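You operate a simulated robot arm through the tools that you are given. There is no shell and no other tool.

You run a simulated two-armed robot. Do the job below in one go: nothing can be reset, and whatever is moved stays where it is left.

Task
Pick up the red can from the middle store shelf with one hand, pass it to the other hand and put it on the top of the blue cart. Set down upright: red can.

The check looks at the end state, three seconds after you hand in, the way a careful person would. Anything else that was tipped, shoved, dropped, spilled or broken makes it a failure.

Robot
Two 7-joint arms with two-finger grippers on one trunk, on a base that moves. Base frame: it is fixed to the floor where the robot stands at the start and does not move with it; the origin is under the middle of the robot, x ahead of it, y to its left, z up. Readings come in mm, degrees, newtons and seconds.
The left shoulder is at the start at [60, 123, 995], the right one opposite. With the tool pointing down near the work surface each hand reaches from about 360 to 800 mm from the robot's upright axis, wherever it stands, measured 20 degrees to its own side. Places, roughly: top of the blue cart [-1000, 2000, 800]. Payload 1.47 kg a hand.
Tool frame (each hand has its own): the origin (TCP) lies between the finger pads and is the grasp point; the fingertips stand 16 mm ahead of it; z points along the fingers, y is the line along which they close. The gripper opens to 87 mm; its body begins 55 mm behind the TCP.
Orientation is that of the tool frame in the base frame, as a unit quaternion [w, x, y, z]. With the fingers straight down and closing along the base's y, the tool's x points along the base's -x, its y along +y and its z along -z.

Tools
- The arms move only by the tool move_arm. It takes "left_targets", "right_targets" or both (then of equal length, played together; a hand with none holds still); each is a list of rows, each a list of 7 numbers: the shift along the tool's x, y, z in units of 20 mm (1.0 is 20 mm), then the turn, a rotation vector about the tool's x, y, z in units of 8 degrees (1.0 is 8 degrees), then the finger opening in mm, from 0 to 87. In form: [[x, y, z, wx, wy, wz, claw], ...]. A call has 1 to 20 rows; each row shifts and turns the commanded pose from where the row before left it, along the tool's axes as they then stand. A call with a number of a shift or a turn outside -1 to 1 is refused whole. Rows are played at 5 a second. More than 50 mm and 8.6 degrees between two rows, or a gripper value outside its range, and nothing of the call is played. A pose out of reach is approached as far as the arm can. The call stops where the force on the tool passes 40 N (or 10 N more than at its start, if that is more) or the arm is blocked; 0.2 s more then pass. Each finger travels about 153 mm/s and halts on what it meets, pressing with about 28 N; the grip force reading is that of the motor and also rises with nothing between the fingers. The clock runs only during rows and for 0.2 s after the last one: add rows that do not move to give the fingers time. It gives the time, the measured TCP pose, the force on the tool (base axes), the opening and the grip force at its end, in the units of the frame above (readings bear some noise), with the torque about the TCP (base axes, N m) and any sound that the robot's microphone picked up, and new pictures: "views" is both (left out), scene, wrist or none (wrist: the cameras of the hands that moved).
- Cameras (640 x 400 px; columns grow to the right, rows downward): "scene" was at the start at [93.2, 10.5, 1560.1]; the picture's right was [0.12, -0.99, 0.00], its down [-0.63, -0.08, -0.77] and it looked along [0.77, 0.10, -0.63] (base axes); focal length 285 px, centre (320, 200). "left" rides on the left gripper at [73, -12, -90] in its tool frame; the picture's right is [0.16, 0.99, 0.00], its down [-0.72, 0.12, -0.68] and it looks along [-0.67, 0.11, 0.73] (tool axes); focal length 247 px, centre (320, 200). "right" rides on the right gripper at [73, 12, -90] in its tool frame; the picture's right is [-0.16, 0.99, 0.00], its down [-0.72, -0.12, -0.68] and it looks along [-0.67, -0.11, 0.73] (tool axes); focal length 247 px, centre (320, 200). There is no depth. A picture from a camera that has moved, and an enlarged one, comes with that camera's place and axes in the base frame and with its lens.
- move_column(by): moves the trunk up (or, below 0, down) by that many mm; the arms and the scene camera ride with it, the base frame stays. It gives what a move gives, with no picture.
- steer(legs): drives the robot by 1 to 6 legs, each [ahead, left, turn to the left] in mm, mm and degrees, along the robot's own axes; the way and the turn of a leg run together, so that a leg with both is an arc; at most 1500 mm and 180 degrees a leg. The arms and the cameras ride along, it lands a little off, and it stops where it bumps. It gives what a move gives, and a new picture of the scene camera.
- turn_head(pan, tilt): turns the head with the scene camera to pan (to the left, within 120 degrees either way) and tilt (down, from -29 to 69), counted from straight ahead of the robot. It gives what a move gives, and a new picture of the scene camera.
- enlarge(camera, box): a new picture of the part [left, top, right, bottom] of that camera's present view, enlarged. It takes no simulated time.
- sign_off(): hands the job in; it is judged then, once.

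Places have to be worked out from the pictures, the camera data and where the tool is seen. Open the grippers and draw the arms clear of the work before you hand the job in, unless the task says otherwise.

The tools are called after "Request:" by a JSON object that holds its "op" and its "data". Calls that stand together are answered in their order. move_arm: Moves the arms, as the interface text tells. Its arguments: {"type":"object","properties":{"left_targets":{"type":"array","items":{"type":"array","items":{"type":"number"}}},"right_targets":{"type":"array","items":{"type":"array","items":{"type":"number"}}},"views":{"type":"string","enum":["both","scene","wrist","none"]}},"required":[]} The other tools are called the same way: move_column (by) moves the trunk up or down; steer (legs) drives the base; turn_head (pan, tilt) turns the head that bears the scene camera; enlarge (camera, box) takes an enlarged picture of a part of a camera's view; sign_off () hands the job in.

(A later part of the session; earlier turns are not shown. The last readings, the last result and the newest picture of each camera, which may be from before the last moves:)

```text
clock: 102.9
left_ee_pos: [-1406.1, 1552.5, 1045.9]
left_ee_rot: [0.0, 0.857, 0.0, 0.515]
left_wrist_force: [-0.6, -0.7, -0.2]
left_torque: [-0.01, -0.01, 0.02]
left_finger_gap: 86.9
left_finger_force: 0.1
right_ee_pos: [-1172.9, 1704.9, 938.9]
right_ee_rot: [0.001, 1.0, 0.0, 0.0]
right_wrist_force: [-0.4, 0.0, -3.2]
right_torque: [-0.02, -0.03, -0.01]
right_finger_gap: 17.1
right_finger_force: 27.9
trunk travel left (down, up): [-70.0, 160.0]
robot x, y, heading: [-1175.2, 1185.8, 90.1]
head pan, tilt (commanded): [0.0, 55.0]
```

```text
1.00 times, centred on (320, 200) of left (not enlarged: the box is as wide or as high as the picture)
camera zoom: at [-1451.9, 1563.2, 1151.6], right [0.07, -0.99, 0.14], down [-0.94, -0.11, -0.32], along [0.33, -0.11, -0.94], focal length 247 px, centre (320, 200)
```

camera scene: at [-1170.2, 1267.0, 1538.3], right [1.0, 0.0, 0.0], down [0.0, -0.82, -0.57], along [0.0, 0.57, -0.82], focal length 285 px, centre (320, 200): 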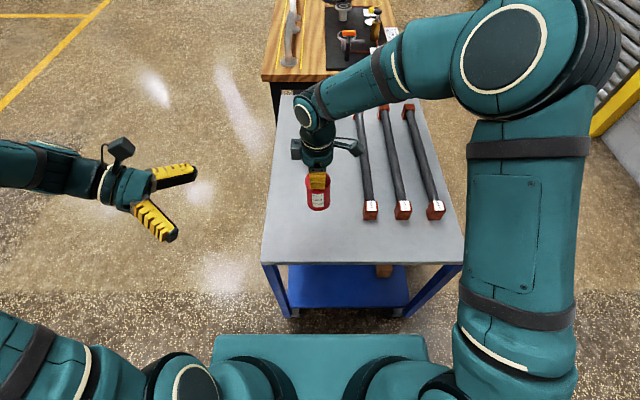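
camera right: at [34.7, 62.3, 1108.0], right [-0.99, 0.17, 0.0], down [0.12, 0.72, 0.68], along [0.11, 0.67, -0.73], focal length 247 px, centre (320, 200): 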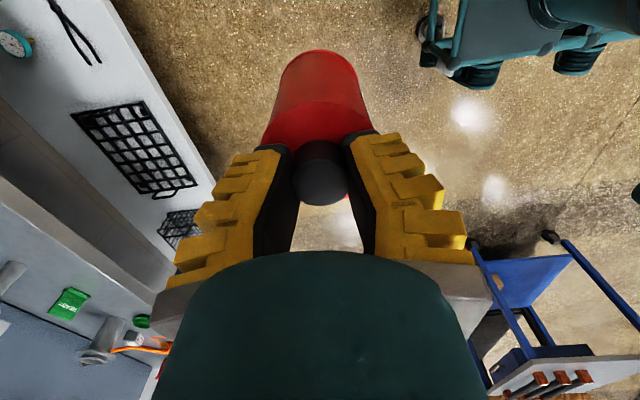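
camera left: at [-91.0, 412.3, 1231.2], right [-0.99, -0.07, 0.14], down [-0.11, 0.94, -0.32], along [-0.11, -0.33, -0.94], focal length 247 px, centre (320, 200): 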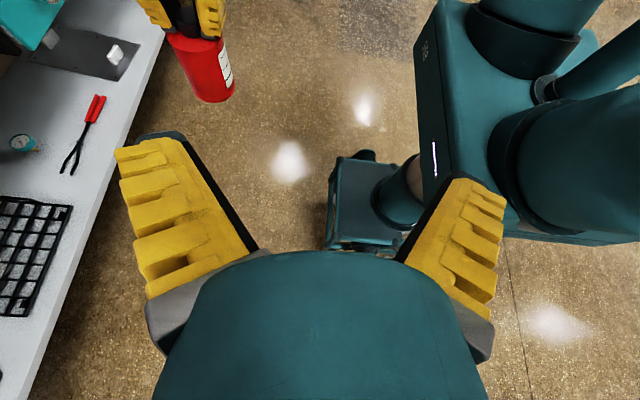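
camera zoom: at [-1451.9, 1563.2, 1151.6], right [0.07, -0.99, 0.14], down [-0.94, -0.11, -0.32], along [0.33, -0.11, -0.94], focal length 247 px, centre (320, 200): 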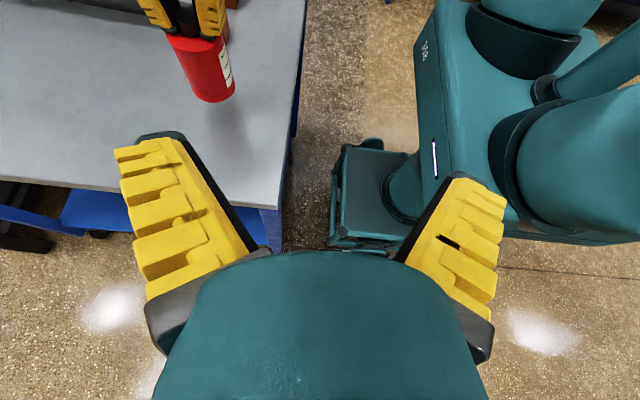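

Better triangulation suggests the cart top is nearer z ≈ 773, so the can is about 50 mm above it. I lower the trunk another 35 mm and tilt the left hand to its 20-degree handover slant.

Request:
{"op": "move_column", "data": {"by": -35}}

Request:
{"op": "move_arm", "data": {"left_targets": [[0, 0, 0, 0, 1, 0, 87], [0, 0, 0, 0, 0, 0, 87]], "views": "both"}}

Request:
{"op": "enlarge", "data": {"camera": "left", "box": [100, 0, 320, 160]}}

```text
clock: 103.7
left_ee_pos: [-1406.7, 1551.1, 1010.0]
left_ee_rot: [0.001, 0.857, -0.001, 0.515]
left_wrist_force: [0.6, -0.2, -0.3]
left_torque: [0.01, 0.01, -0.01]
left_finger_gap: 86.8
left_finger_force: 0.0
right_ee_pos: [-1173.3, 1703.8, 903.5]
right_ee_rot: [0.001, 1.0, -0.001, 0.0]
right_wrist_force: [-0.2, -0.2, -2.9]
right_torque: [0.01, 0.01, -0.02]
right_finger_gap: 17.0
right_finger_force: 27.9
trunk travel left (down, up): [-35.0, 195.0]
robot x, y, heading: [-1163.0, 1182.7, 89.7]
head pan, tilt (commanded): [0.0, 55.0]
```

```text
clock: 104.3
left_ee_pos: [-1406.5, 1552.1, 1010.1]
left_ee_rot: [-0.001, 0.819, 0.0, 0.574]
left_wrist_force: [0.2, 0.0, 0.3]
left_torque: [0.0, 0.01, 0.03]
left_finger_gap: 86.9
left_finger_force: 0.1
right_ee_pos: [-1173.2, 1704.3, 904.9]
right_ee_rot: [0.001, 1.0, -0.001, 0.0]
right_wrist_force: [-0.1, -0.4, -2.4]
right_torque: [0.01, 0.01, 0.0]
right_finger_gap: 16.9
right_finger_force: 27.9
trunk travel left (down, up): [-35.0, 195.0]
robot x, y, heading: [-1166.5, 1185.1, 89.8]
head pan, tilt (commanded): [0.0, 55.0]
camera scene: at [-1169.9, 1265.5, 1423.4], right [1.0, 0.0, 0.0], down [0.0, -0.82, -0.57], along [0.0, 0.57, -0.82], focal length 285 px, centre (320, 200)
camera left: at [-1466.2, 1563.0, 1109.0], right [0.05, -0.99, 0.15], down [-0.89, -0.11, -0.45], along [0.46, -0.11, -0.88], focal length 247 px, centre (320, 200)
```

scene: 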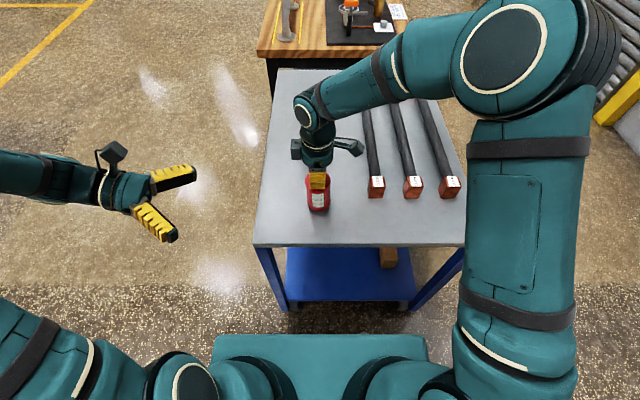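
left: 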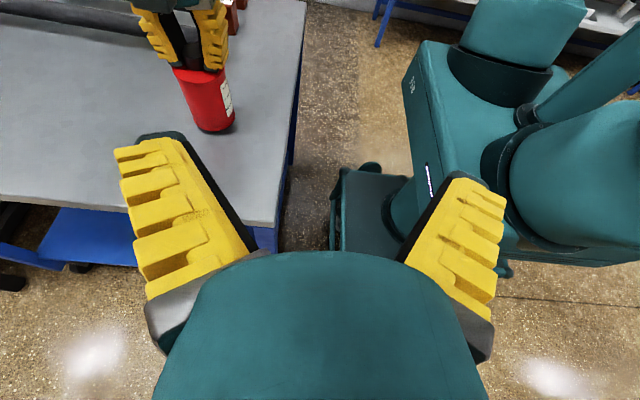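

```text
2.50 times, centred on (210, 80) of left
camera zoom: at [-1466.2, 1563.0, 1109.0], right [0.05, -0.99, 0.15], down [-0.89, -0.11, -0.45], along [0.46, -0.11, -0.88], focal length 617 px, centre (595, 500)
```

zoom: 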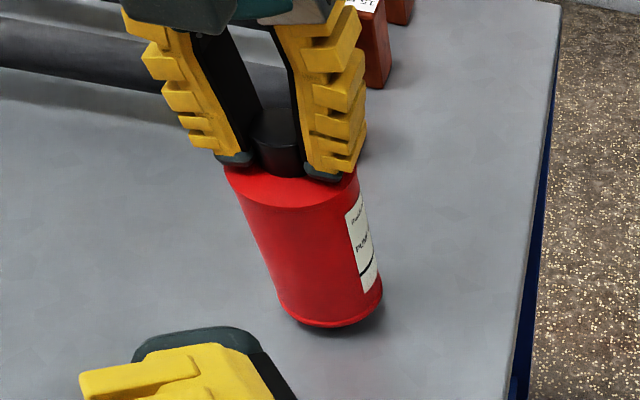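

The can is now roughly 15 mm above the cart top. I lower gently in small steps watching the force to find the surface.

Request:
{"op": "move_arm", "data": {"right_targets": [[0, 0, 0.1, 0, 0, 0, 0], [0, 0, 0.1, 0, 0, 0, 0], [0, 0, 0.1, 0, 0, 0, 0], [0, 0, 0.1, 0, 0, 0, 0], [0, 0, 0.1, 0, 0, 0, 0]], "views": "none"}}

Request:
{"op": "enlarge", "data": {"camera": "left", "box": [140, 20, 280, 160]}}

```text
clock: 105.5
left_ee_pos: [-1408.1, 1551.5, 1009.7]
left_ee_rot: [0.0, 0.819, 0.0, 0.573]
left_wrist_force: [0.4, 0.3, -0.7]
left_torque: [0.0, -0.01, -0.02]
left_finger_gap: 86.9
left_finger_force: 0.0
right_ee_pos: [-1173.2, 1705.2, 892.8]
right_ee_rot: [0.0, 1.0, 0.0, 0.0]
right_wrist_force: [0.6, 1.1, -3.1]
right_torque: [0.0, 0.01, 0.01]
right_finger_gap: 17.0
right_finger_force: 27.9
trunk travel left (down, up): [-35.0, 195.0]
robot x, y, heading: [-1170.2, 1187.1, 90.0]
head pan, tilt (commanded): [0.0, 55.0]
```

```text
2.86 times, centred on (210, 90) of left
camera zoom: at [-1466.2, 1563.2, 1108.9], right [0.05, -0.99, 0.15], down [-0.89, -0.11, -0.45], along [0.46, -0.11, -0.88], focal length 706 px, centre (634, 514)
```

zoom: 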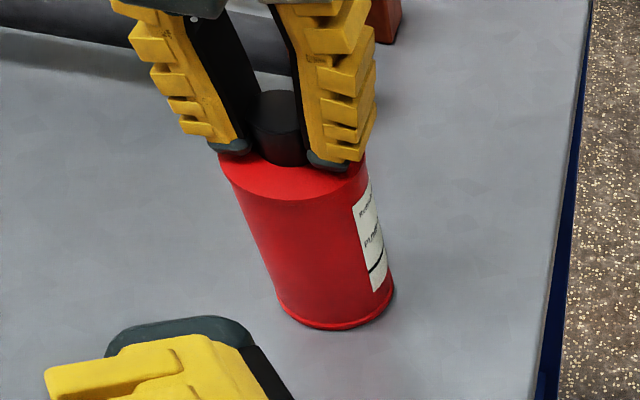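

Request:
{"op": "move_arm", "data": {"right_targets": [[0, 0, 0.1, 0, 0, 0, 0], [0, 0, 0.1, 0, 0, 0, 0]], "views": "none"}}

Request:
{"op": "enlarge", "data": {"camera": "left", "box": [180, 90, 260, 150]}}

```text
clock: 106.1
left_ee_pos: [-1406.8, 1552.1, 1010.0]
left_ee_rot: [0.001, 0.819, -0.002, 0.574]
left_wrist_force: [-0.2, 0.5, -0.7]
left_torque: [0.02, 0.03, 0.04]
left_finger_gap: 86.8
left_finger_force: 0.1
right_ee_pos: [-1172.8, 1703.2, 892.4]
right_ee_rot: [-0.003, 1.0, -0.001, -0.001]
right_wrist_force: [2.4, 1.3, 13.2]
right_torque: [0.01, 0.13, -0.02]
right_finger_gap: 17.6
right_finger_force: 28.0
trunk travel left (down, up): [-35.0, 195.0]
robot x, y, heading: [-1164.6, 1183.9, 89.9]
head pan, tilt (commanded): [0.0, 55.0]
```

```text
6.67 times, centred on (220, 120) of left
camera zoom: at [-1465.8, 1562.5, 1109.4], right [0.05, -0.99, 0.15], down [-0.89, -0.11, -0.45], along [0.46, -0.11, -0.88], focal length 1646 px, centre (987, 733)
```

zoom: 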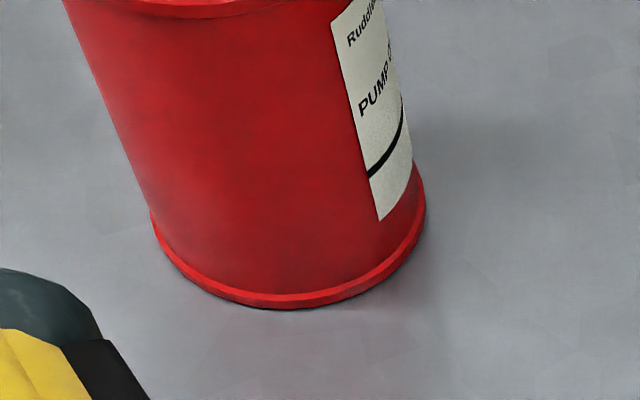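

The can touched the cart top (right TCP z ≈ 892.5). I raise it about 5 mm again and at the same time bring the left hand down beside the cart, level with the can's body.

Request:
{"op": "move_arm", "data": {"right_targets": [[0, 0, -0.15, 0, 0, 0, 0], [0, 0, -0.15, 0, 0, 0, 0], [0, 0, 0, 0, 0, 0, 0], [0, 0, 0, 0, 0, 0, 0], [0, 0, 0, 0, 0, 0, 0], [0, 0, 0, 0, 0, 0, 0], [0, 0, 0, 0, 0, 0, 0], [0, 0, 0, 0, 0, 0, 0], [0, 0, 0, 0, 0, 0, 0], [0, 0, 0, 0, 0, 0, 0]], "left_targets": [[-0.867, -0.76, 0.3155, 0, 0, 0, 87], [-0.867, -0.76, 0.3155, 0, 0, 0, 87], [-0.867, -0.76, 0.3155, 0, 0, 0, 87], [-0.867, -0.76, 0.3155, 0, 0, 0, 87], [-0.867, -0.76, 0.3155, 0, 0, 0, 87], [-0.867, -0.76, 0.3155, 0, 0, 0, 87], [-0.867, -0.76, 0.3155, 0, 0, 0, 87], [-0.867, -0.76, 0.3155, 0, 0, 0, 87], [-0.867, -0.76, 0.3155, 0, 0, 0, 87], [-0.867, -0.76, 0.3155, 0, 0, 0, 87]], "views": "both"}}

```text
clock: 108.3
left_ee_pos: [-1407.4, 1707.0, 828.2]
left_ee_rot: [0.0, 0.819, -0.001, 0.573]
left_wrist_force: [-0.2, 1.5, -0.4]
left_torque: [0.03, 0.0, -0.03]
left_finger_gap: 87.0
left_finger_force: 0.2
right_ee_pos: [-1173.3, 1705.6, 896.1]
right_ee_rot: [0.001, 1.0, 0.0, -0.001]
right_wrist_force: [0.0, 0.6, -3.1]
right_torque: [-0.03, 0.05, 0.01]
right_finger_gap: 17.6
right_finger_force: 28.0
trunk travel left (down, up): [-35.0, 195.0]
robot x, y, heading: [-1170.9, 1187.6, 90.1]
head pan, tilt (commanded): [0.0, 55.0]
camera scene: at [-1170.3, 1266.1, 1423.3], right [1.0, 0.0, 0.0], down [0.0, -0.82, -0.57], along [0.0, 0.57, -0.82], focal length 285 px, centre (320, 200)
camera right: at [-1100.7, 1695.6, 984.9], right [-0.16, -0.99, 0.0], down [-0.72, 0.12, 0.68], along [-0.67, 0.11, -0.73], focal length 247 px, centre (320, 200)
camera left: at [-1466.4, 1717.0, 925.8], right [0.05, -0.99, 0.15], down [-0.89, -0.11, -0.45], along [0.46, -0.11, -0.88], focal length 247 px, centre (320, 200)
```

scene: 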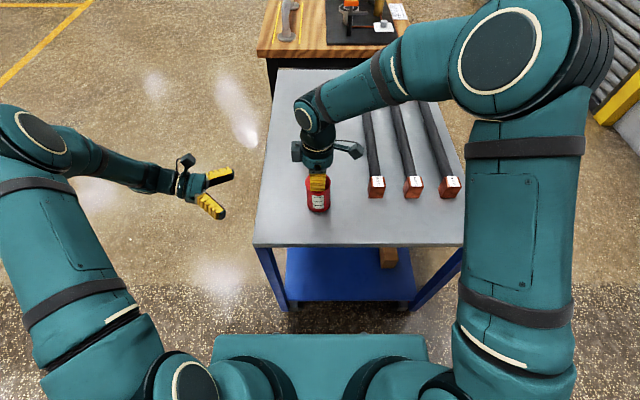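
right: 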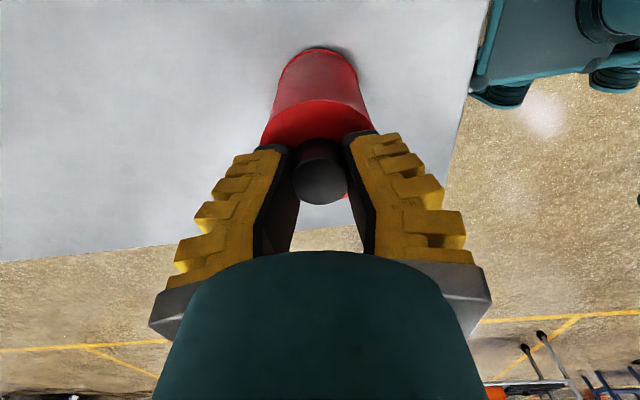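
left: 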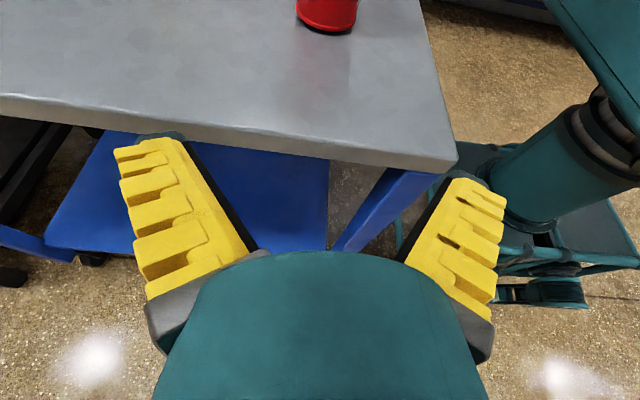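

The left hand is level with the can's body and nearly in line. I advance it 190 mm toward the can and check alignment.

Request:
{"op": "move_arm", "data": {"left_targets": [[0.325, 0.01, 0.893, 0, 0, 0, 87], [0.325, 0.01, 0.893, 0, 0, 0, 87], [0.325, 0.01, 0.893, 0, 0, 0, 87], [0.325, 0.01, 0.893, 0, 0, 0, 87], [0.325, 0.01, 0.893, 0, 0, 0, 87], [0.325, 0.01, 0.893, 0, 0, 0, 87], [0.325, 0.01, 0.893, 0, 0, 0, 87], [0.325, 0.01, 0.893, 0, 0, 0, 87], [0.325, 0.01, 0.893, 0, 0, 0, 87], [0.325, 0.01, 0.893, 0, 0, 0, 87]], "views": "both"}}

Request:
{"op": "enlarge", "data": {"camera": "scene", "box": [200, 90, 400, 250]}}

```text
clock: 110.5
left_ee_pos: [-1217.4, 1702.0, 827.4]
left_ee_rot: [0.001, 0.819, -0.001, 0.574]
left_wrist_force: [0.2, 0.1, 1.4]
left_torque: [0.0, 0.01, -0.02]
left_finger_gap: 87.0
left_finger_force: 0.0
right_ee_pos: [-1173.1, 1704.7, 895.5]
right_ee_rot: [0.001, 1.0, 0.001, 0.0]
right_wrist_force: [-0.3, -0.1, -3.1]
right_torque: [0.02, 0.02, 0.03]
right_finger_gap: 17.3
right_finger_force: 28.1
trunk travel left (down, up): [-35.0, 195.0]
robot x, y, heading: [-1168.3, 1184.0, 89.8]
head pan, tilt (commanded): [0.0, 55.0]
camera scene: at [-1169.9, 1265.8, 1423.3], right [1.0, 0.0, 0.0], down [0.0, -0.82, -0.57], along [0.0, 0.57, -0.82], focal length 285 px, centre (320, 200)
camera left: at [-1276.5, 1713.6, 926.0], right [0.05, -0.99, 0.15], down [-0.89, -0.11, -0.45], along [0.46, -0.11, -0.88], focal length 247 px, centre (320, 200)
```

scene: 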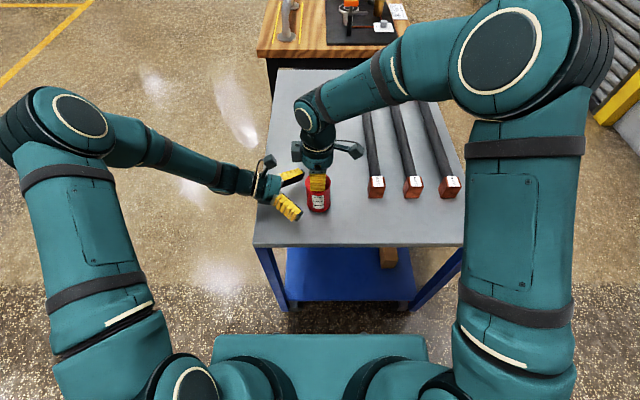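
left: 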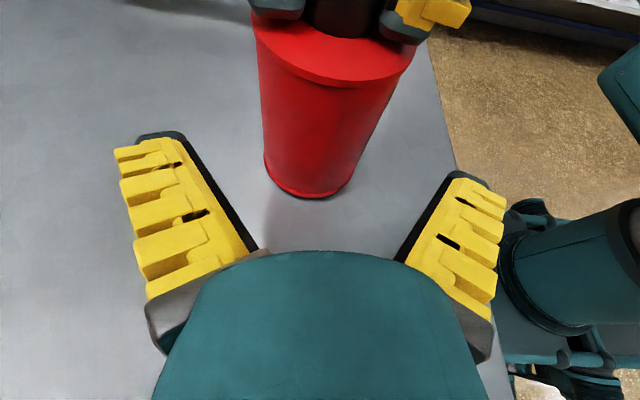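

```text
2.50 times, centred on (300, 170) of scene
camera zoom: at [-1169.9, 1265.8, 1423.3], right [1.0, 0.0, 0.0], down [0.0, -0.82, -0.57], along [0.0, 0.57, -0.82], focal length 713 px, centre (370, 275)
```

zoom: 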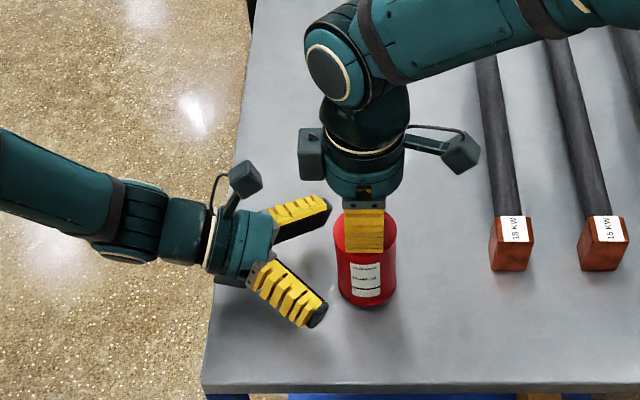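

Aligned within a millimeter or two. I lower the left hand 5 mm for clearance under the right palm, then advance the last 37 mm so the can sits between its fingers.

Request:
{"op": "move_arm", "data": {"left_targets": [[-0.235, -0.075, 0.0855, 0, 0, 0, 87], [0.211, 0, 0.58, 0, 0, 0, 87], [0.211, 0, 0.58, 0, 0, 0, 87], [0.211, 0, 0.58, 0, 0, 0, 87]], "views": "both"}}

Request:
{"op": "enlarge", "data": {"camera": "scene", "box": [220, 110, 380, 240]}}

```text
clock: 111.5
left_ee_pos: [-1180.6, 1704.3, 821.8]
left_ee_rot: [0.001, 0.819, -0.001, 0.574]
left_wrist_force: [0.1, 0.3, 0.0]
left_torque: [0.03, -0.04, 0.03]
left_finger_gap: 87.0
left_finger_force: 0.1
right_ee_pos: [-1173.5, 1705.2, 896.0]
right_ee_rot: [0.001, 1.0, 0.0, -0.001]
right_wrist_force: [0.5, 1.3, -2.9]
right_torque: [0.01, 0.03, -0.04]
right_finger_gap: 17.0
right_finger_force: 28.3
trunk travel left (down, up): [-35.0, 195.0]
robot x, y, heading: [-1171.9, 1182.5, 89.6]
head pan, tilt (commanded): [0.0, 55.0]
camera scene: at [-1170.0, 1265.8, 1423.3], right [1.0, 0.0, 0.0], down [0.0, -0.82, -0.57], along [0.0, 0.57, -0.82], focal length 285 px, centre (320, 200)
camera left: at [-1238.9, 1715.1, 920.1], right [0.05, -0.99, 0.15], down [-0.89, -0.12, -0.45], along [0.46, -0.11, -0.88], focal length 247 px, centre (320, 200)
```

scene: 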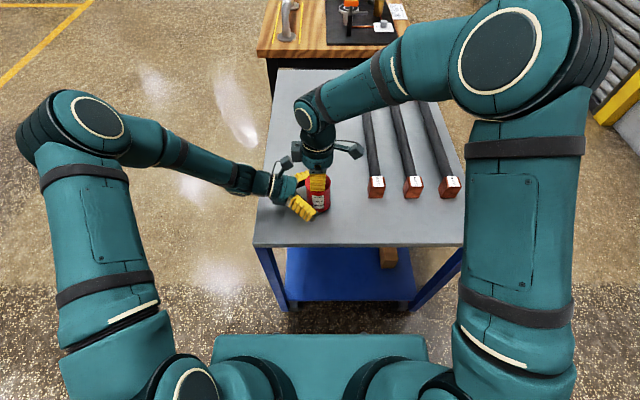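
left: 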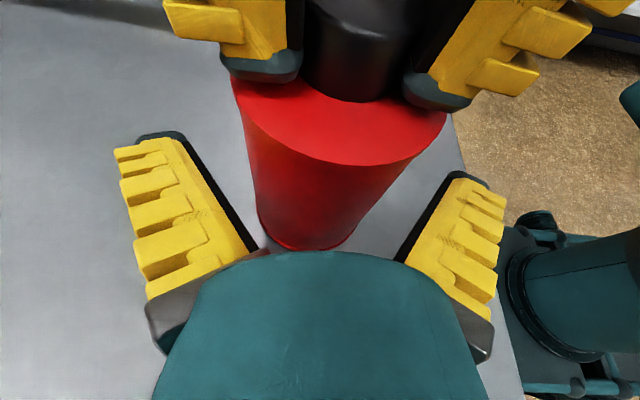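

```text
3.08 times, centred on (300, 175) of scene
camera zoom: at [-1170.0, 1265.8, 1423.3], right [1.0, 0.0, 0.0], down [0.0, -0.82, -0.57], along [0.0, 0.57, -0.82], focal length 878 px, centre (382, 277)
```

zoom: 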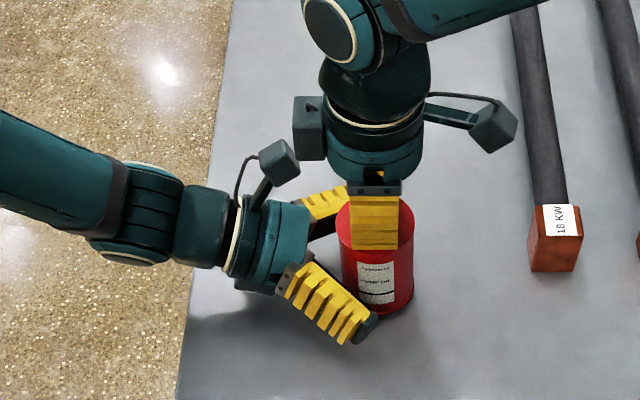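

No contact and the can is between the left fingers. I close the left gripper on the body while the right keeps holding the cap.

Request:
{"op": "move_arm", "data": {"left_targets": [[0, 0, 0, 0, 0, 0, 75], [0, 0, 0, 0, 0, 0, 68], [0, 0, 0, 0, 0, 0, 60], [0, 0, 0, 0, 0, 0, 48], [0, 0, 0, 0, 0, 0, 30], [0, 0, 0, 0, 0, 0, 30], [0, 0, 0, 0, 0, 0, 20], [0, 0, 0, 0, 0, 0, 20]], "views": "both"}}

Request:
{"op": "enlarge", "data": {"camera": "scene", "box": [220, 110, 380, 240]}}

```text
clock: 113.3
left_ee_pos: [-1179.5, 1704.1, 821.9]
left_ee_rot: [0.0, 0.819, 0.0, 0.573]
left_wrist_force: [0.1, 9.9, -0.7]
left_torque: [-0.57, 0.05, 0.13]
left_finger_gap: 59.0
left_finger_force: 28.2
right_ee_pos: [-1174.2, 1704.9, 897.1]
right_ee_rot: [0.001, 1.0, 0.0, 0.0]
right_wrist_force: [0.5, -9.5, 0.2]
right_torque: [-0.2, -0.02, -0.03]
right_finger_gap: 17.2
right_finger_force: 27.9
trunk travel left (down, up): [-35.0, 195.0]
robot x, y, heading: [-1173.5, 1185.8, 90.1]
head pan, tilt (commanded): [0.0, 55.0]
camera scene: at [-1170.2, 1265.7, 1423.3], right [1.0, 0.0, 0.0], down [0.0, -0.82, -0.57], along [0.0, 0.57, -0.82], focal length 285 px, centre (320, 200)
camera left: at [-1239.3, 1715.3, 920.0], right [0.05, -0.99, 0.15], down [-0.89, -0.12, -0.45], along [0.46, -0.11, -0.88], focal length 247 px, centre (320, 200)
```

scene: 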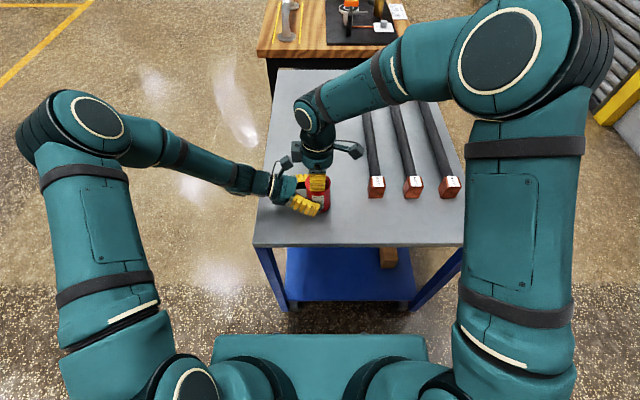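
left: 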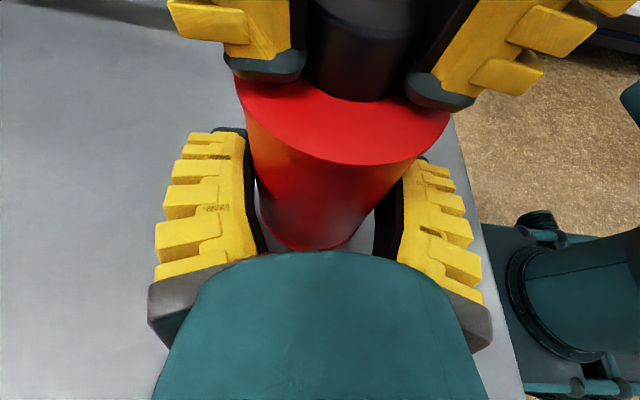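

```text
3.08 times, centred on (300, 175) of scene
camera zoom: at [-1170.2, 1265.7, 1423.3], right [1.0, 0.0, 0.0], down [0.0, -0.82, -0.57], along [0.0, 0.57, -0.82], focal length 878 px, centre (382, 277)
```

zoom: 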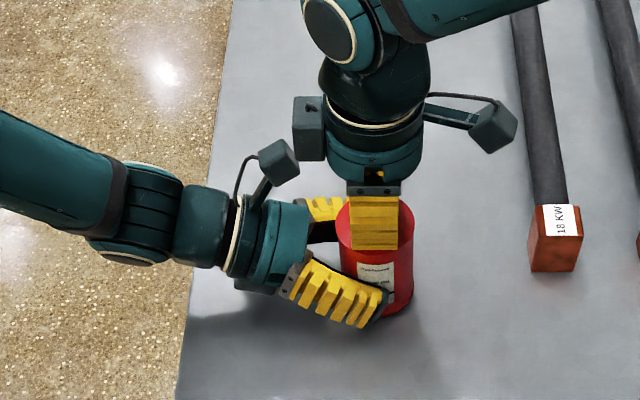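

The left hand grips at 28 N, with a 10 N sideways strain between the hands. I shift the left hand about 1.5 mm to relieve it.

Request:
{"op": "move_arm", "data": {"left_targets": [[0, -0.04, 0, 0, 0, 0, 20], [0, -0.04, 0, 0, 0, 0, 20], [0, 0, 0, 0, 0, 0, 20]], "views": "none"}}

```text
clock: 114.1
left_ee_pos: [-1179.0, 1704.2, 819.7]
left_ee_rot: [0.001, 0.819, -0.001, 0.573]
left_wrist_force: [-3.5, 4.4, 0.8]
left_torque: [-0.15, -0.13, 0.0]
left_finger_gap: 58.9
left_finger_force: 28.2
right_ee_pos: [-1172.1, 1705.4, 896.8]
right_ee_rot: [0.0, 1.0, -0.001, 0.002]
right_wrist_force: [4.3, -4.3, -2.7]
right_torque: [-0.13, -0.14, 0.01]
right_finger_gap: 17.1
right_finger_force: 27.8
trunk travel left (down, up): [-35.0, 195.0]
robot x, y, heading: [-1171.7, 1185.1, 89.8]
head pan, tilt (commanded): [0.0, 55.0]
```

The strain is halved. I relieve it a bit more, then slowly open the right hand so the left hand alone holds the can just above the cart.

Request:
{"op": "move_arm", "data": {"left_targets": [[0, -0.04, 0, 0, 0, 0, 20], [0, 0, 0, 0, 0, 0, 20], [0, 0, 0, 0, 0, 0, 20], [0, 0, 0, 0, 0, 0, 20], [0, 0, 0, 0, 0, 0, 20], [0, 0, 0, 0, 0, 0, 20]], "right_targets": [[0, 0, 0, 0, 0, 0, 0], [0, 0, 0, 0, 0, 0, 25], [0, 0, 0, 0, 0, 0, 40], [0, 0, 0, 0, 0, 0, 55], [0, 0, 0, 0, 0, 0, 70], [0, 0, 0, 0, 0, 0, 70]], "views": "both"}}

Request:
{"op": "enlarge", "data": {"camera": "scene", "box": [220, 110, 380, 240]}}

```text
clock: 115.5
left_ee_pos: [-1179.3, 1706.4, 821.0]
left_ee_rot: [0.0, 0.819, 0.0, 0.574]
left_wrist_force: [-0.4, -0.5, 0.2]
left_torque: [0.03, 0.05, 0.0]
left_finger_gap: 58.5
left_finger_force: 28.2
right_ee_pos: [-1173.1, 1704.8, 896.9]
right_ee_rot: [0.001, 1.0, 0.0, 0.0]
right_wrist_force: [0.4, 0.8, 0.4]
right_torque: [0.02, 0.0, -0.01]
right_finger_gap: 73.4
right_finger_force: 2.7
trunk travel left (down, up): [-35.0, 195.0]
robot x, y, heading: [-1168.3, 1183.9, 90.0]
head pan, tilt (commanded): [0.0, 55.0]
camera scene: at [-1170.2, 1265.7, 1423.3], right [1.0, 0.0, 0.0], down [0.0, -0.82, -0.57], along [0.0, 0.57, -0.82], focal length 285 px, centre (320, 200)
camera right: at [-1100.5, 1695.3, 985.1], right [-0.16, -0.99, 0.0], down [-0.72, 0.12, 0.68], along [-0.67, 0.11, -0.73], focal length 247 px, centre (320, 200)
camera left: at [-1238.7, 1717.2, 920.3], right [0.05, -0.99, 0.15], down [-0.89, -0.11, -0.45], along [0.46, -0.11, -0.88], focal length 247 px, centre (320, 200)
```

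scene: 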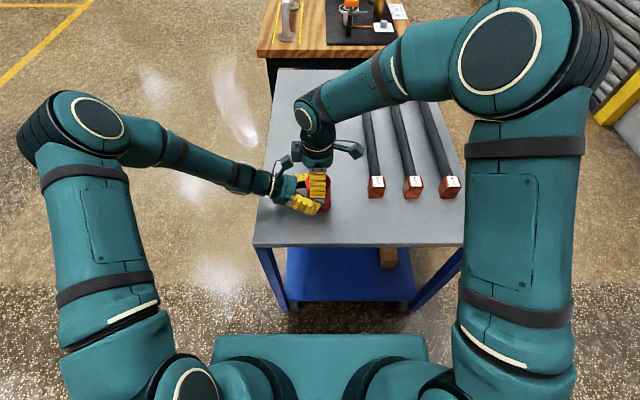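
right: 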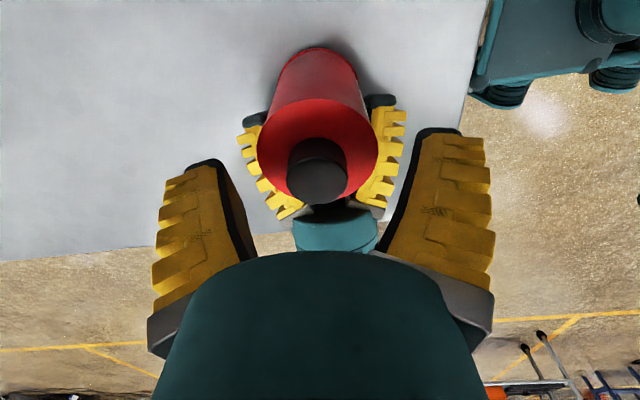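
left: 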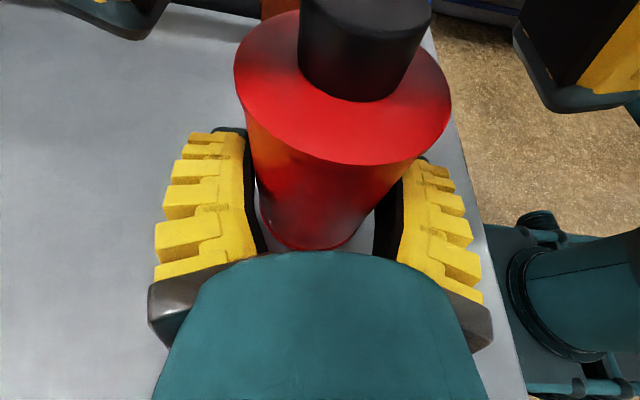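

```text
3.08 times, centred on (300, 175) of scene
camera zoom: at [-1170.2, 1265.7, 1423.3], right [1.0, 0.0, 0.0], down [0.0, -0.82, -0.57], along [0.0, 0.57, -0.82], focal length 878 px, centre (382, 277)
```

zoom: 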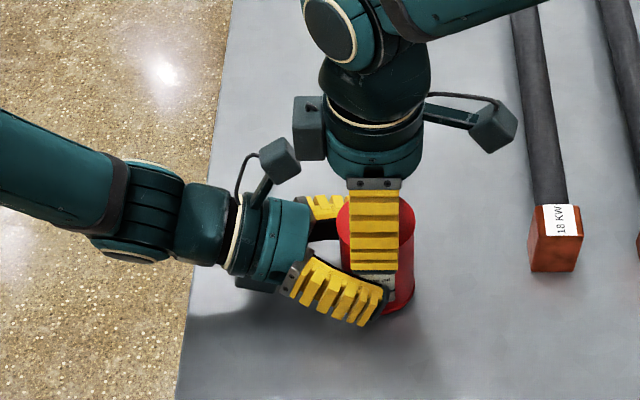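

The right hand has let go and the can stays put in the left hand. I raise the right hand clear, then lift with the left by 12 mm to verify it truly holds the can.

Request:
{"op": "move_arm", "data": {"right_targets": [[0, 0, 0, 0, 0, 0, 87], [0, 0, -0.5, 0, 0, 0, 87], [0, 0, -1, 0, 0, 0, 87], [0, 0, -1, 0, 0, 0, 87], [0, 0, -1, 0, 0, 0, 87], [0, 0, -1, 0, 0, 0, 87]], "views": "none"}}

Request:
{"op": "move_arm", "data": {"left_targets": [[0.188, 0, -0.068, 0, 0, 0, 20], [0.188, 0, -0.068, 0, 0, 0, 20], [0.188, 0, -0.068, 0, 0, 0, 20], [0, 0, 0, 0, 0, 0, 20], [0, 0, 0, 0, 0, 0, 20]], "views": "both"}}

Request:
{"op": "enlarge", "data": {"camera": "scene", "box": [220, 110, 380, 240]}}

```text
clock: 116.9
left_ee_pos: [-1180.4, 1705.6, 820.6]
left_ee_rot: [0.001, 0.82, -0.001, 0.573]
left_wrist_force: [-0.8, -0.5, 1.1]
left_torque: [-0.01, 0.04, -0.05]
left_finger_gap: 59.1
left_finger_force: 28.3
right_ee_pos: [-1170.1, 1702.8, 985.8]
right_ee_rot: [0.001, 1.0, 0.0, 0.0]
right_wrist_force: [-0.2, 0.9, 0.3]
right_torque: [0.0, -0.01, 0.02]
right_finger_gap: 87.0
right_finger_force: 0.1
trunk travel left (down, up): [-35.0, 195.0]
robot x, y, heading: [-1173.2, 1182.8, 89.8]
head pan, tilt (commanded): [0.0, 55.0]
```

```text
clock: 118.1
left_ee_pos: [-1177.8, 1705.4, 833.5]
left_ee_rot: [0.0, 0.819, -0.001, 0.574]
left_wrist_force: [0.2, 0.5, -2.5]
left_torque: [0.0, 0.05, 0.0]
left_finger_gap: 58.8
left_finger_force: 28.2
right_ee_pos: [-1169.8, 1702.9, 985.6]
right_ee_rot: [0.001, 1.0, 0.0, 0.0]
right_wrist_force: [0.9, 0.1, -0.1]
right_torque: [0.01, 0.04, -0.03]
right_finger_gap: 87.0
right_finger_force: 0.2
trunk travel left (down, up): [-35.0, 195.0]
robot x, y, heading: [-1171.3, 1185.0, 90.1]
head pan, tilt (commanded): [0.0, 55.0]
camera scene: at [-1170.2, 1265.7, 1423.3], right [1.0, 0.0, 0.0], down [0.0, -0.82, -0.57], along [0.0, 0.57, -0.82], focal length 285 px, centre (320, 200)
camera left: at [-1238.2, 1717.5, 931.8], right [0.05, -0.99, 0.15], down [-0.89, -0.11, -0.45], along [0.46, -0.11, -0.88], focal length 247 px, centre (320, 200)
```

scene: 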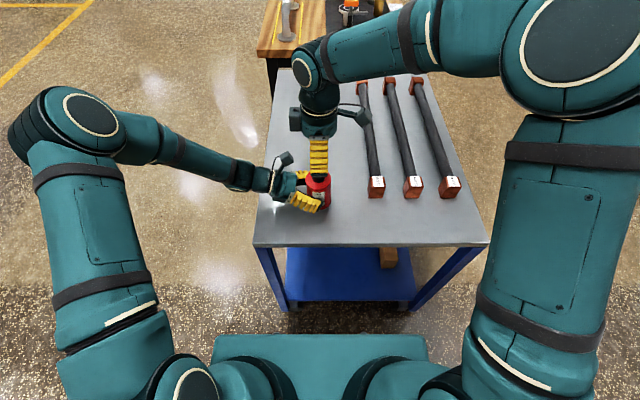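
left: 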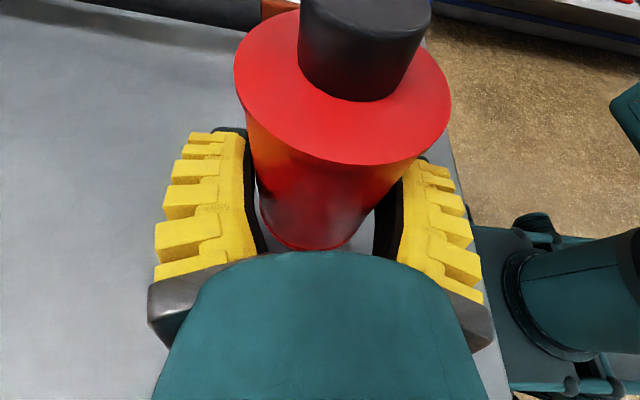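

```text
3.08 times, centred on (300, 175) of scene
camera zoom: at [-1170.2, 1265.7, 1423.3], right [1.0, 0.0, 0.0], down [0.0, -0.82, -0.57], along [0.0, 0.57, -0.82], focal length 878 px, centre (382, 277)
```

zoom: 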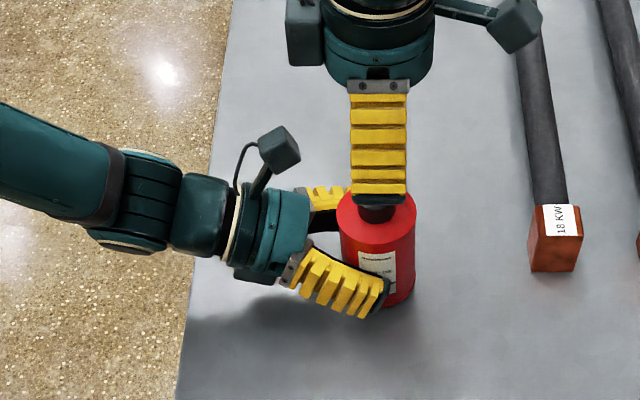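

The left hand alone carries the can (weight shows on its wrist, can lifted with it). Now I set it back down gently.

Request:
{"op": "move_arm", "data": {"left_targets": [[-0.136, 0, 0.0496, 0, 0, 0, 20], [-0.136, 0, 0.0496, 0, 0, 0, 20], [-0.136, 0, 0.0496, 0, 0, 0, 20], [-0.136, 0, 0.0496, 0, 0, 0, 20], [0, 0, 0, 0, 0, 0, 20]], "views": "none"}}

Request:
{"op": "enlarge", "data": {"camera": "scene", "box": [260, 150, 360, 230]}}

```text
clock: 119.3
left_ee_pos: [-1179.9, 1705.3, 821.7]
left_ee_rot: [0.0, 0.819, 0.0, 0.574]
left_wrist_force: [0.0, -0.7, -3.3]
left_torque: [0.01, 0.05, 0.01]
left_finger_gap: 58.6
left_finger_force: 28.0
right_ee_pos: [-1169.4, 1703.4, 985.0]
right_ee_rot: [0.001, 1.0, 0.0, 0.0]
right_wrist_force: [-0.3, -0.3, -0.3]
right_torque: [0.02, -0.02, -0.01]
right_finger_gap: 87.1
right_finger_force: 0.0
trunk travel left (down, up): [-35.0, 195.0]
robot x, y, heading: [-1168.5, 1182.9, 89.9]
head pan, tilt (commanded): [0.0, 55.0]
```

```text
5.00 times, centred on (310, 190) of scene
camera zoom: at [-1170.2, 1265.7, 1423.3], right [1.0, 0.0, 0.0], down [0.0, -0.82, -0.57], along [0.0, 0.57, -0.82], focal length 1427 px, centre (370, 250)
```

zoom: 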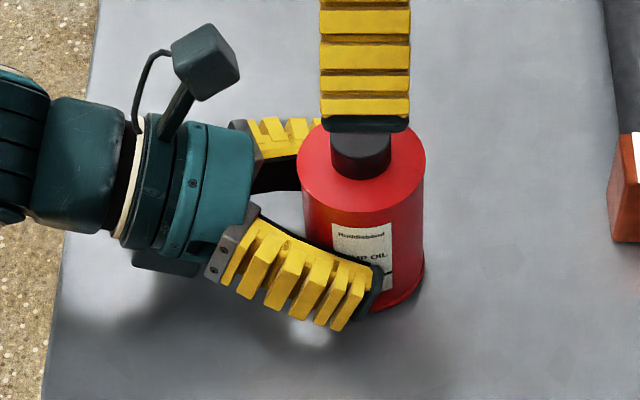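

Still slightly in the air (full weight on the left wrist). I lower in 1 mm steps until it touches.

Request:
{"op": "move_arm", "data": {"left_targets": [[-0.047, 0, 0.0171, 0, 0, 0, 20], [0, 0, 0, 0, 0, 0, 20]], "views": "none"}}

Request:
{"op": "move_arm", "data": {"left_targets": [[-0.047, 0, 0.0171, 0, 0, 0, 20], [0, 0, 0, 0, 0, 0, 20]], "views": "none"}}

```text
clock: 119.9
left_ee_pos: [-1180.5, 1706.2, 819.9]
left_ee_rot: [0.0, 0.819, 0.0, 0.574]
left_wrist_force: [-0.1, 0.9, -3.5]
left_torque: [0.01, 0.03, -0.02]
left_finger_gap: 58.8
left_finger_force: 28.2
right_ee_pos: [-1171.6, 1704.2, 984.8]
right_ee_rot: [0.0, 1.0, 0.001, 0.0]
right_wrist_force: [0.6, 0.8, -0.7]
right_torque: [-0.01, 0.0, 0.01]
right_finger_gap: 87.1
right_finger_force: 0.0
trunk travel left (down, up): [-35.0, 195.0]
robot x, y, heading: [-1169.7, 1183.4, 89.8]
head pan, tilt (commanded): [0.0, 55.0]
```

```text
clock: 120.5
left_ee_pos: [-1178.3, 1706.4, 818.9]
left_ee_rot: [0.0, 0.819, -0.001, 0.574]
left_wrist_force: [-0.4, 0.0, -2.8]
left_torque: [0.02, 0.08, -0.02]
left_finger_gap: 58.6
left_finger_force: 29.0
right_ee_pos: [-1170.8, 1703.6, 986.0]
right_ee_rot: [0.0, 1.0, -0.001, 0.0]
right_wrist_force: [-0.1, -0.1, -0.3]
right_torque: [0.02, -0.01, -0.01]
right_finger_gap: 87.1
right_finger_force: 0.0
trunk travel left (down, up): [-35.0, 195.0]
robot x, y, heading: [-1171.5, 1182.4, 90.0]
head pan, tilt (commanded): [0.0, 55.0]
```

Request:
{"op": "move_arm", "data": {"left_targets": [[-0.047, 0, 0.0171, 0, 0, 0, 20], [0, 0, 0, 0, 0, 0, 20]], "views": "none"}}

Request:
{"op": "move_arm", "data": {"left_targets": [[-0.047, 0, 0.0171, 0, 0, 0, 20], [0, 0, 0, 0, 0, 0, 20]], "views": "both"}}

Request:
{"op": "enlarge", "data": {"camera": "scene", "box": [260, 150, 360, 230]}}

```text
clock: 121.1
left_ee_pos: [-1179.3, 1705.5, 818.0]
left_ee_rot: [0.0, 0.819, 0.0, 0.573]
left_wrist_force: [0.0, -0.3, -3.1]
left_torque: [0.0, 0.02, -0.01]
left_finger_gap: 58.4
left_finger_force: 28.3
right_ee_pos: [-1170.8, 1703.0, 984.3]
right_ee_rot: [0.001, 1.0, 0.0, 0.0]
right_wrist_force: [0.0, 0.2, -1.3]
right_torque: [0.02, 0.03, -0.01]
right_finger_gap: 87.1
right_finger_force: 0.1
trunk travel left (down, up): [-35.0, 195.0]
robot x, y, heading: [-1169.6, 1185.4, 89.9]
head pan, tilt (commanded): [0.0, 55.0]
```

```text
clock: 121.7
left_ee_pos: [-1180.4, 1704.7, 817.0]
left_ee_rot: [0.0, 0.819, 0.0, 0.574]
left_wrist_force: [0.4, 0.6, -2.0]
left_torque: [-0.03, 0.03, 0.0]
left_finger_gap: 58.7
left_finger_force: 28.4
right_ee_pos: [-1170.1, 1704.0, 984.3]
right_ee_rot: [0.001, 1.0, 0.0, 0.0]
right_wrist_force: [0.7, -0.2, -0.3]
right_torque: [0.02, -0.01, -0.03]
right_finger_gap: 87.0
right_finger_force: 0.0
trunk travel left (down, up): [-35.0, 195.0]
robot x, y, heading: [-1166.3, 1183.5, 89.8]
head pan, tilt (commanded): [0.0, 55.0]
camera scene: at [-1170.2, 1265.7, 1423.3], right [1.0, 0.0, 0.0], down [0.0, -0.82, -0.57], along [0.0, 0.57, -0.82], focal length 285 px, centre (320, 200)
camera left: at [-1238.5, 1716.6, 916.3], right [0.05, -0.99, 0.15], down [-0.89, -0.11, -0.45], along [0.46, -0.11, -0.88], focal length 247 px, centre (320, 200)
```

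scene: 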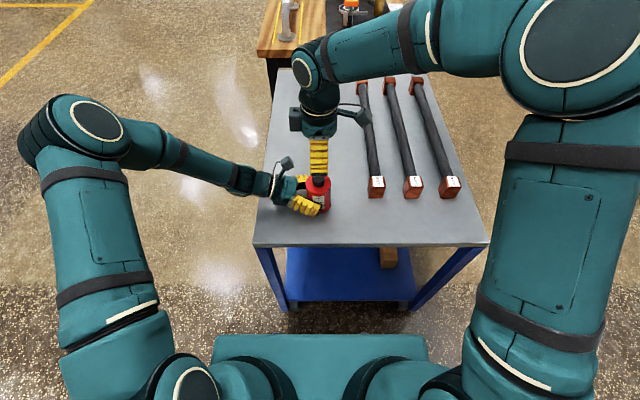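
left: 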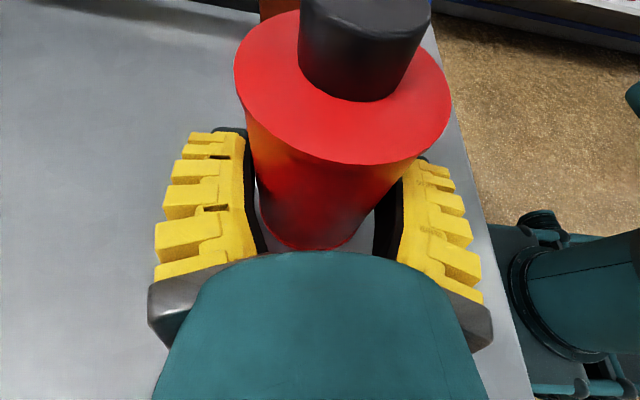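

```text
5.00 times, centred on (310, 190) of scene
camera zoom: at [-1170.2, 1265.7, 1423.3], right [1.0, 0.0, 0.0], down [0.0, -0.82, -0.57], along [0.0, 0.57, -0.82], focal length 1427 px, centre (370, 250)
```

zoom: 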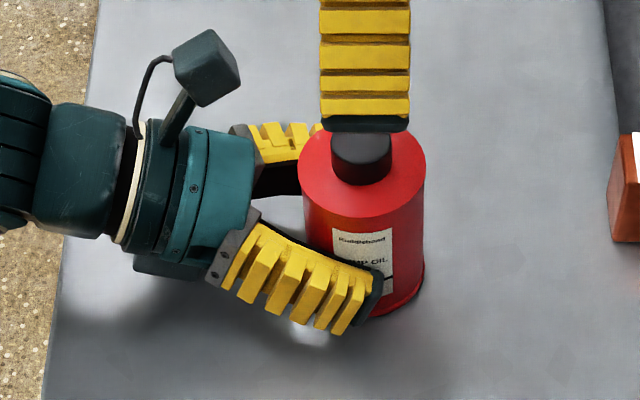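

Weight begins to come off; nearly touching. One more millimeter.

Request:
{"op": "move_arm", "data": {"left_targets": [[-0.047, 0, 0.0171, 0, 0, 0, 20], [0, 0, 0, 0, 0, 0, 20]], "views": "none"}}

```text
clock: 122.3
left_ee_pos: [-1179.2, 1704.7, 816.7]
left_ee_rot: [0.0, 0.818, -0.001, 0.575]
left_wrist_force: [0.7, 0.2, 9.9]
left_torque: [0.08, 0.3, -0.02]
left_finger_gap: 59.0
left_finger_force: 27.4
right_ee_pos: [-1168.8, 1701.5, 986.0]
right_ee_rot: [0.0, 1.0, 0.0, 0.001]
right_wrist_force: [0.8, 0.4, -0.4]
right_torque: [-0.01, -0.01, 0.0]
right_finger_gap: 86.9
right_finger_force: 0.0
trunk travel left (down, up): [-35.0, 195.0]
robot x, y, heading: [-1169.1, 1184.7, 90.1]
head pan, tilt (commanded): [0.0, 55.0]
```

The can stands on the cart (about 13 N pressing). I ease up half a millimeter and slowly open the left hand.

Request:
{"op": "move_arm", "data": {"left_targets": [[0.028, 0, -0.01, 0, 0, 0, 45], [0, 0, 0, 0, 0, 0, 58], [0, 0, 0, 0, 0, 0, 62], [0, 0, 0, 0, 0, 0, 66], [0, 0, 0, 0, 0, 0, 72], [0, 0, 0, 0, 0, 0, 80], [0, 0, 0, 0, 0, 0, 87], [0, 0, 0, 0, 0, 0, 87]], "views": "both"}}

Request:
{"op": "enlarge", "data": {"camera": "scene", "box": [260, 150, 360, 230]}}

```text
clock: 124.1
left_ee_pos: [-1179.6, 1706.1, 817.1]
left_ee_rot: [0.0, 0.819, 0.0, 0.574]
left_wrist_force: [0.7, -0.2, 0.1]
left_torque: [-0.03, 0.01, -0.03]
left_finger_gap: 87.0
left_finger_force: 0.0
right_ee_pos: [-1170.6, 1702.0, 984.9]
right_ee_rot: [0.001, 1.0, 0.0, 0.0]
right_wrist_force: [-0.3, 0.0, 0.0]
right_torque: [-0.03, 0.03, -0.03]
right_finger_gap: 87.1
right_finger_force: 0.1
trunk travel left (down, up): [-35.0, 195.0]
robot x, y, heading: [-1167.3, 1184.8, 90.1]
head pan, tilt (commanded): [0.0, 55.0]
camera scene: at [-1170.2, 1265.5, 1423.3], right [1.0, 0.0, 0.0], down [0.0, -0.82, -0.57], along [0.0, 0.57, -0.82], focal length 285 px, centre (320, 200)
camera left: at [-1239.1, 1717.1, 915.8], right [0.05, -0.99, 0.15], down [-0.89, -0.11, -0.45], along [0.46, -0.11, -0.88], focal length 247 px, centre (320, 200)
```

scene: 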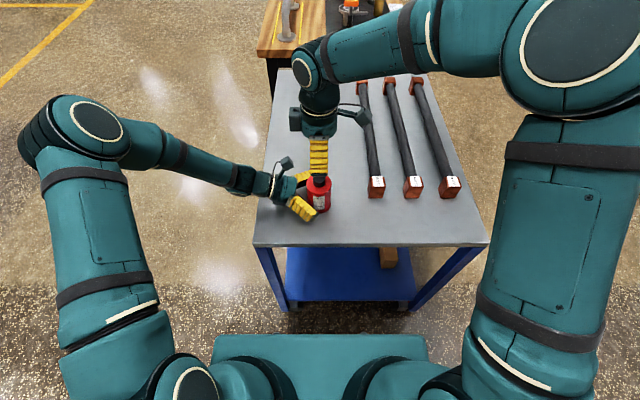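
left: 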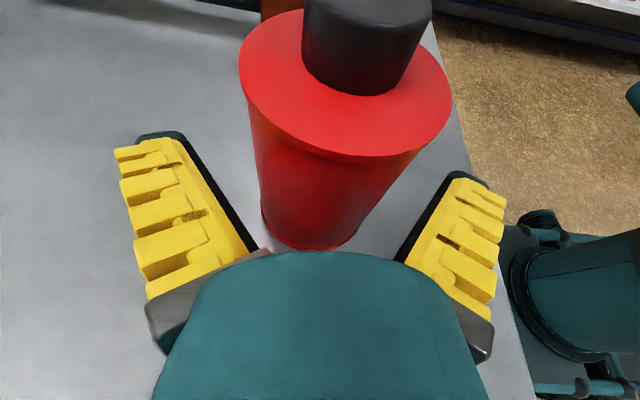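

```text
5.00 times, centred on (310, 190) of scene
camera zoom: at [-1170.2, 1265.5, 1423.3], right [1.0, 0.0, 0.0], down [0.0, -0.82, -0.57], along [0.0, 0.57, -0.82], focal length 1427 px, centre (370, 250)
```

zoom: 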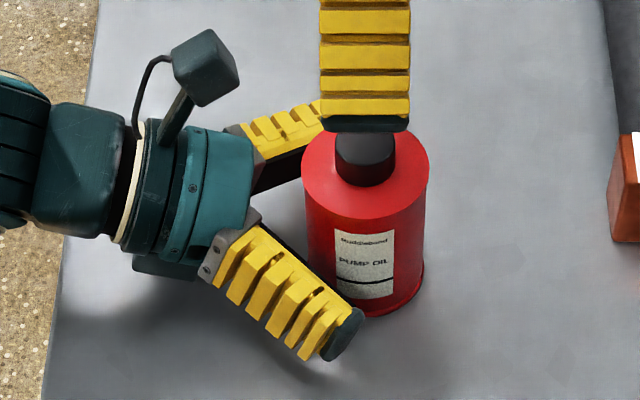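

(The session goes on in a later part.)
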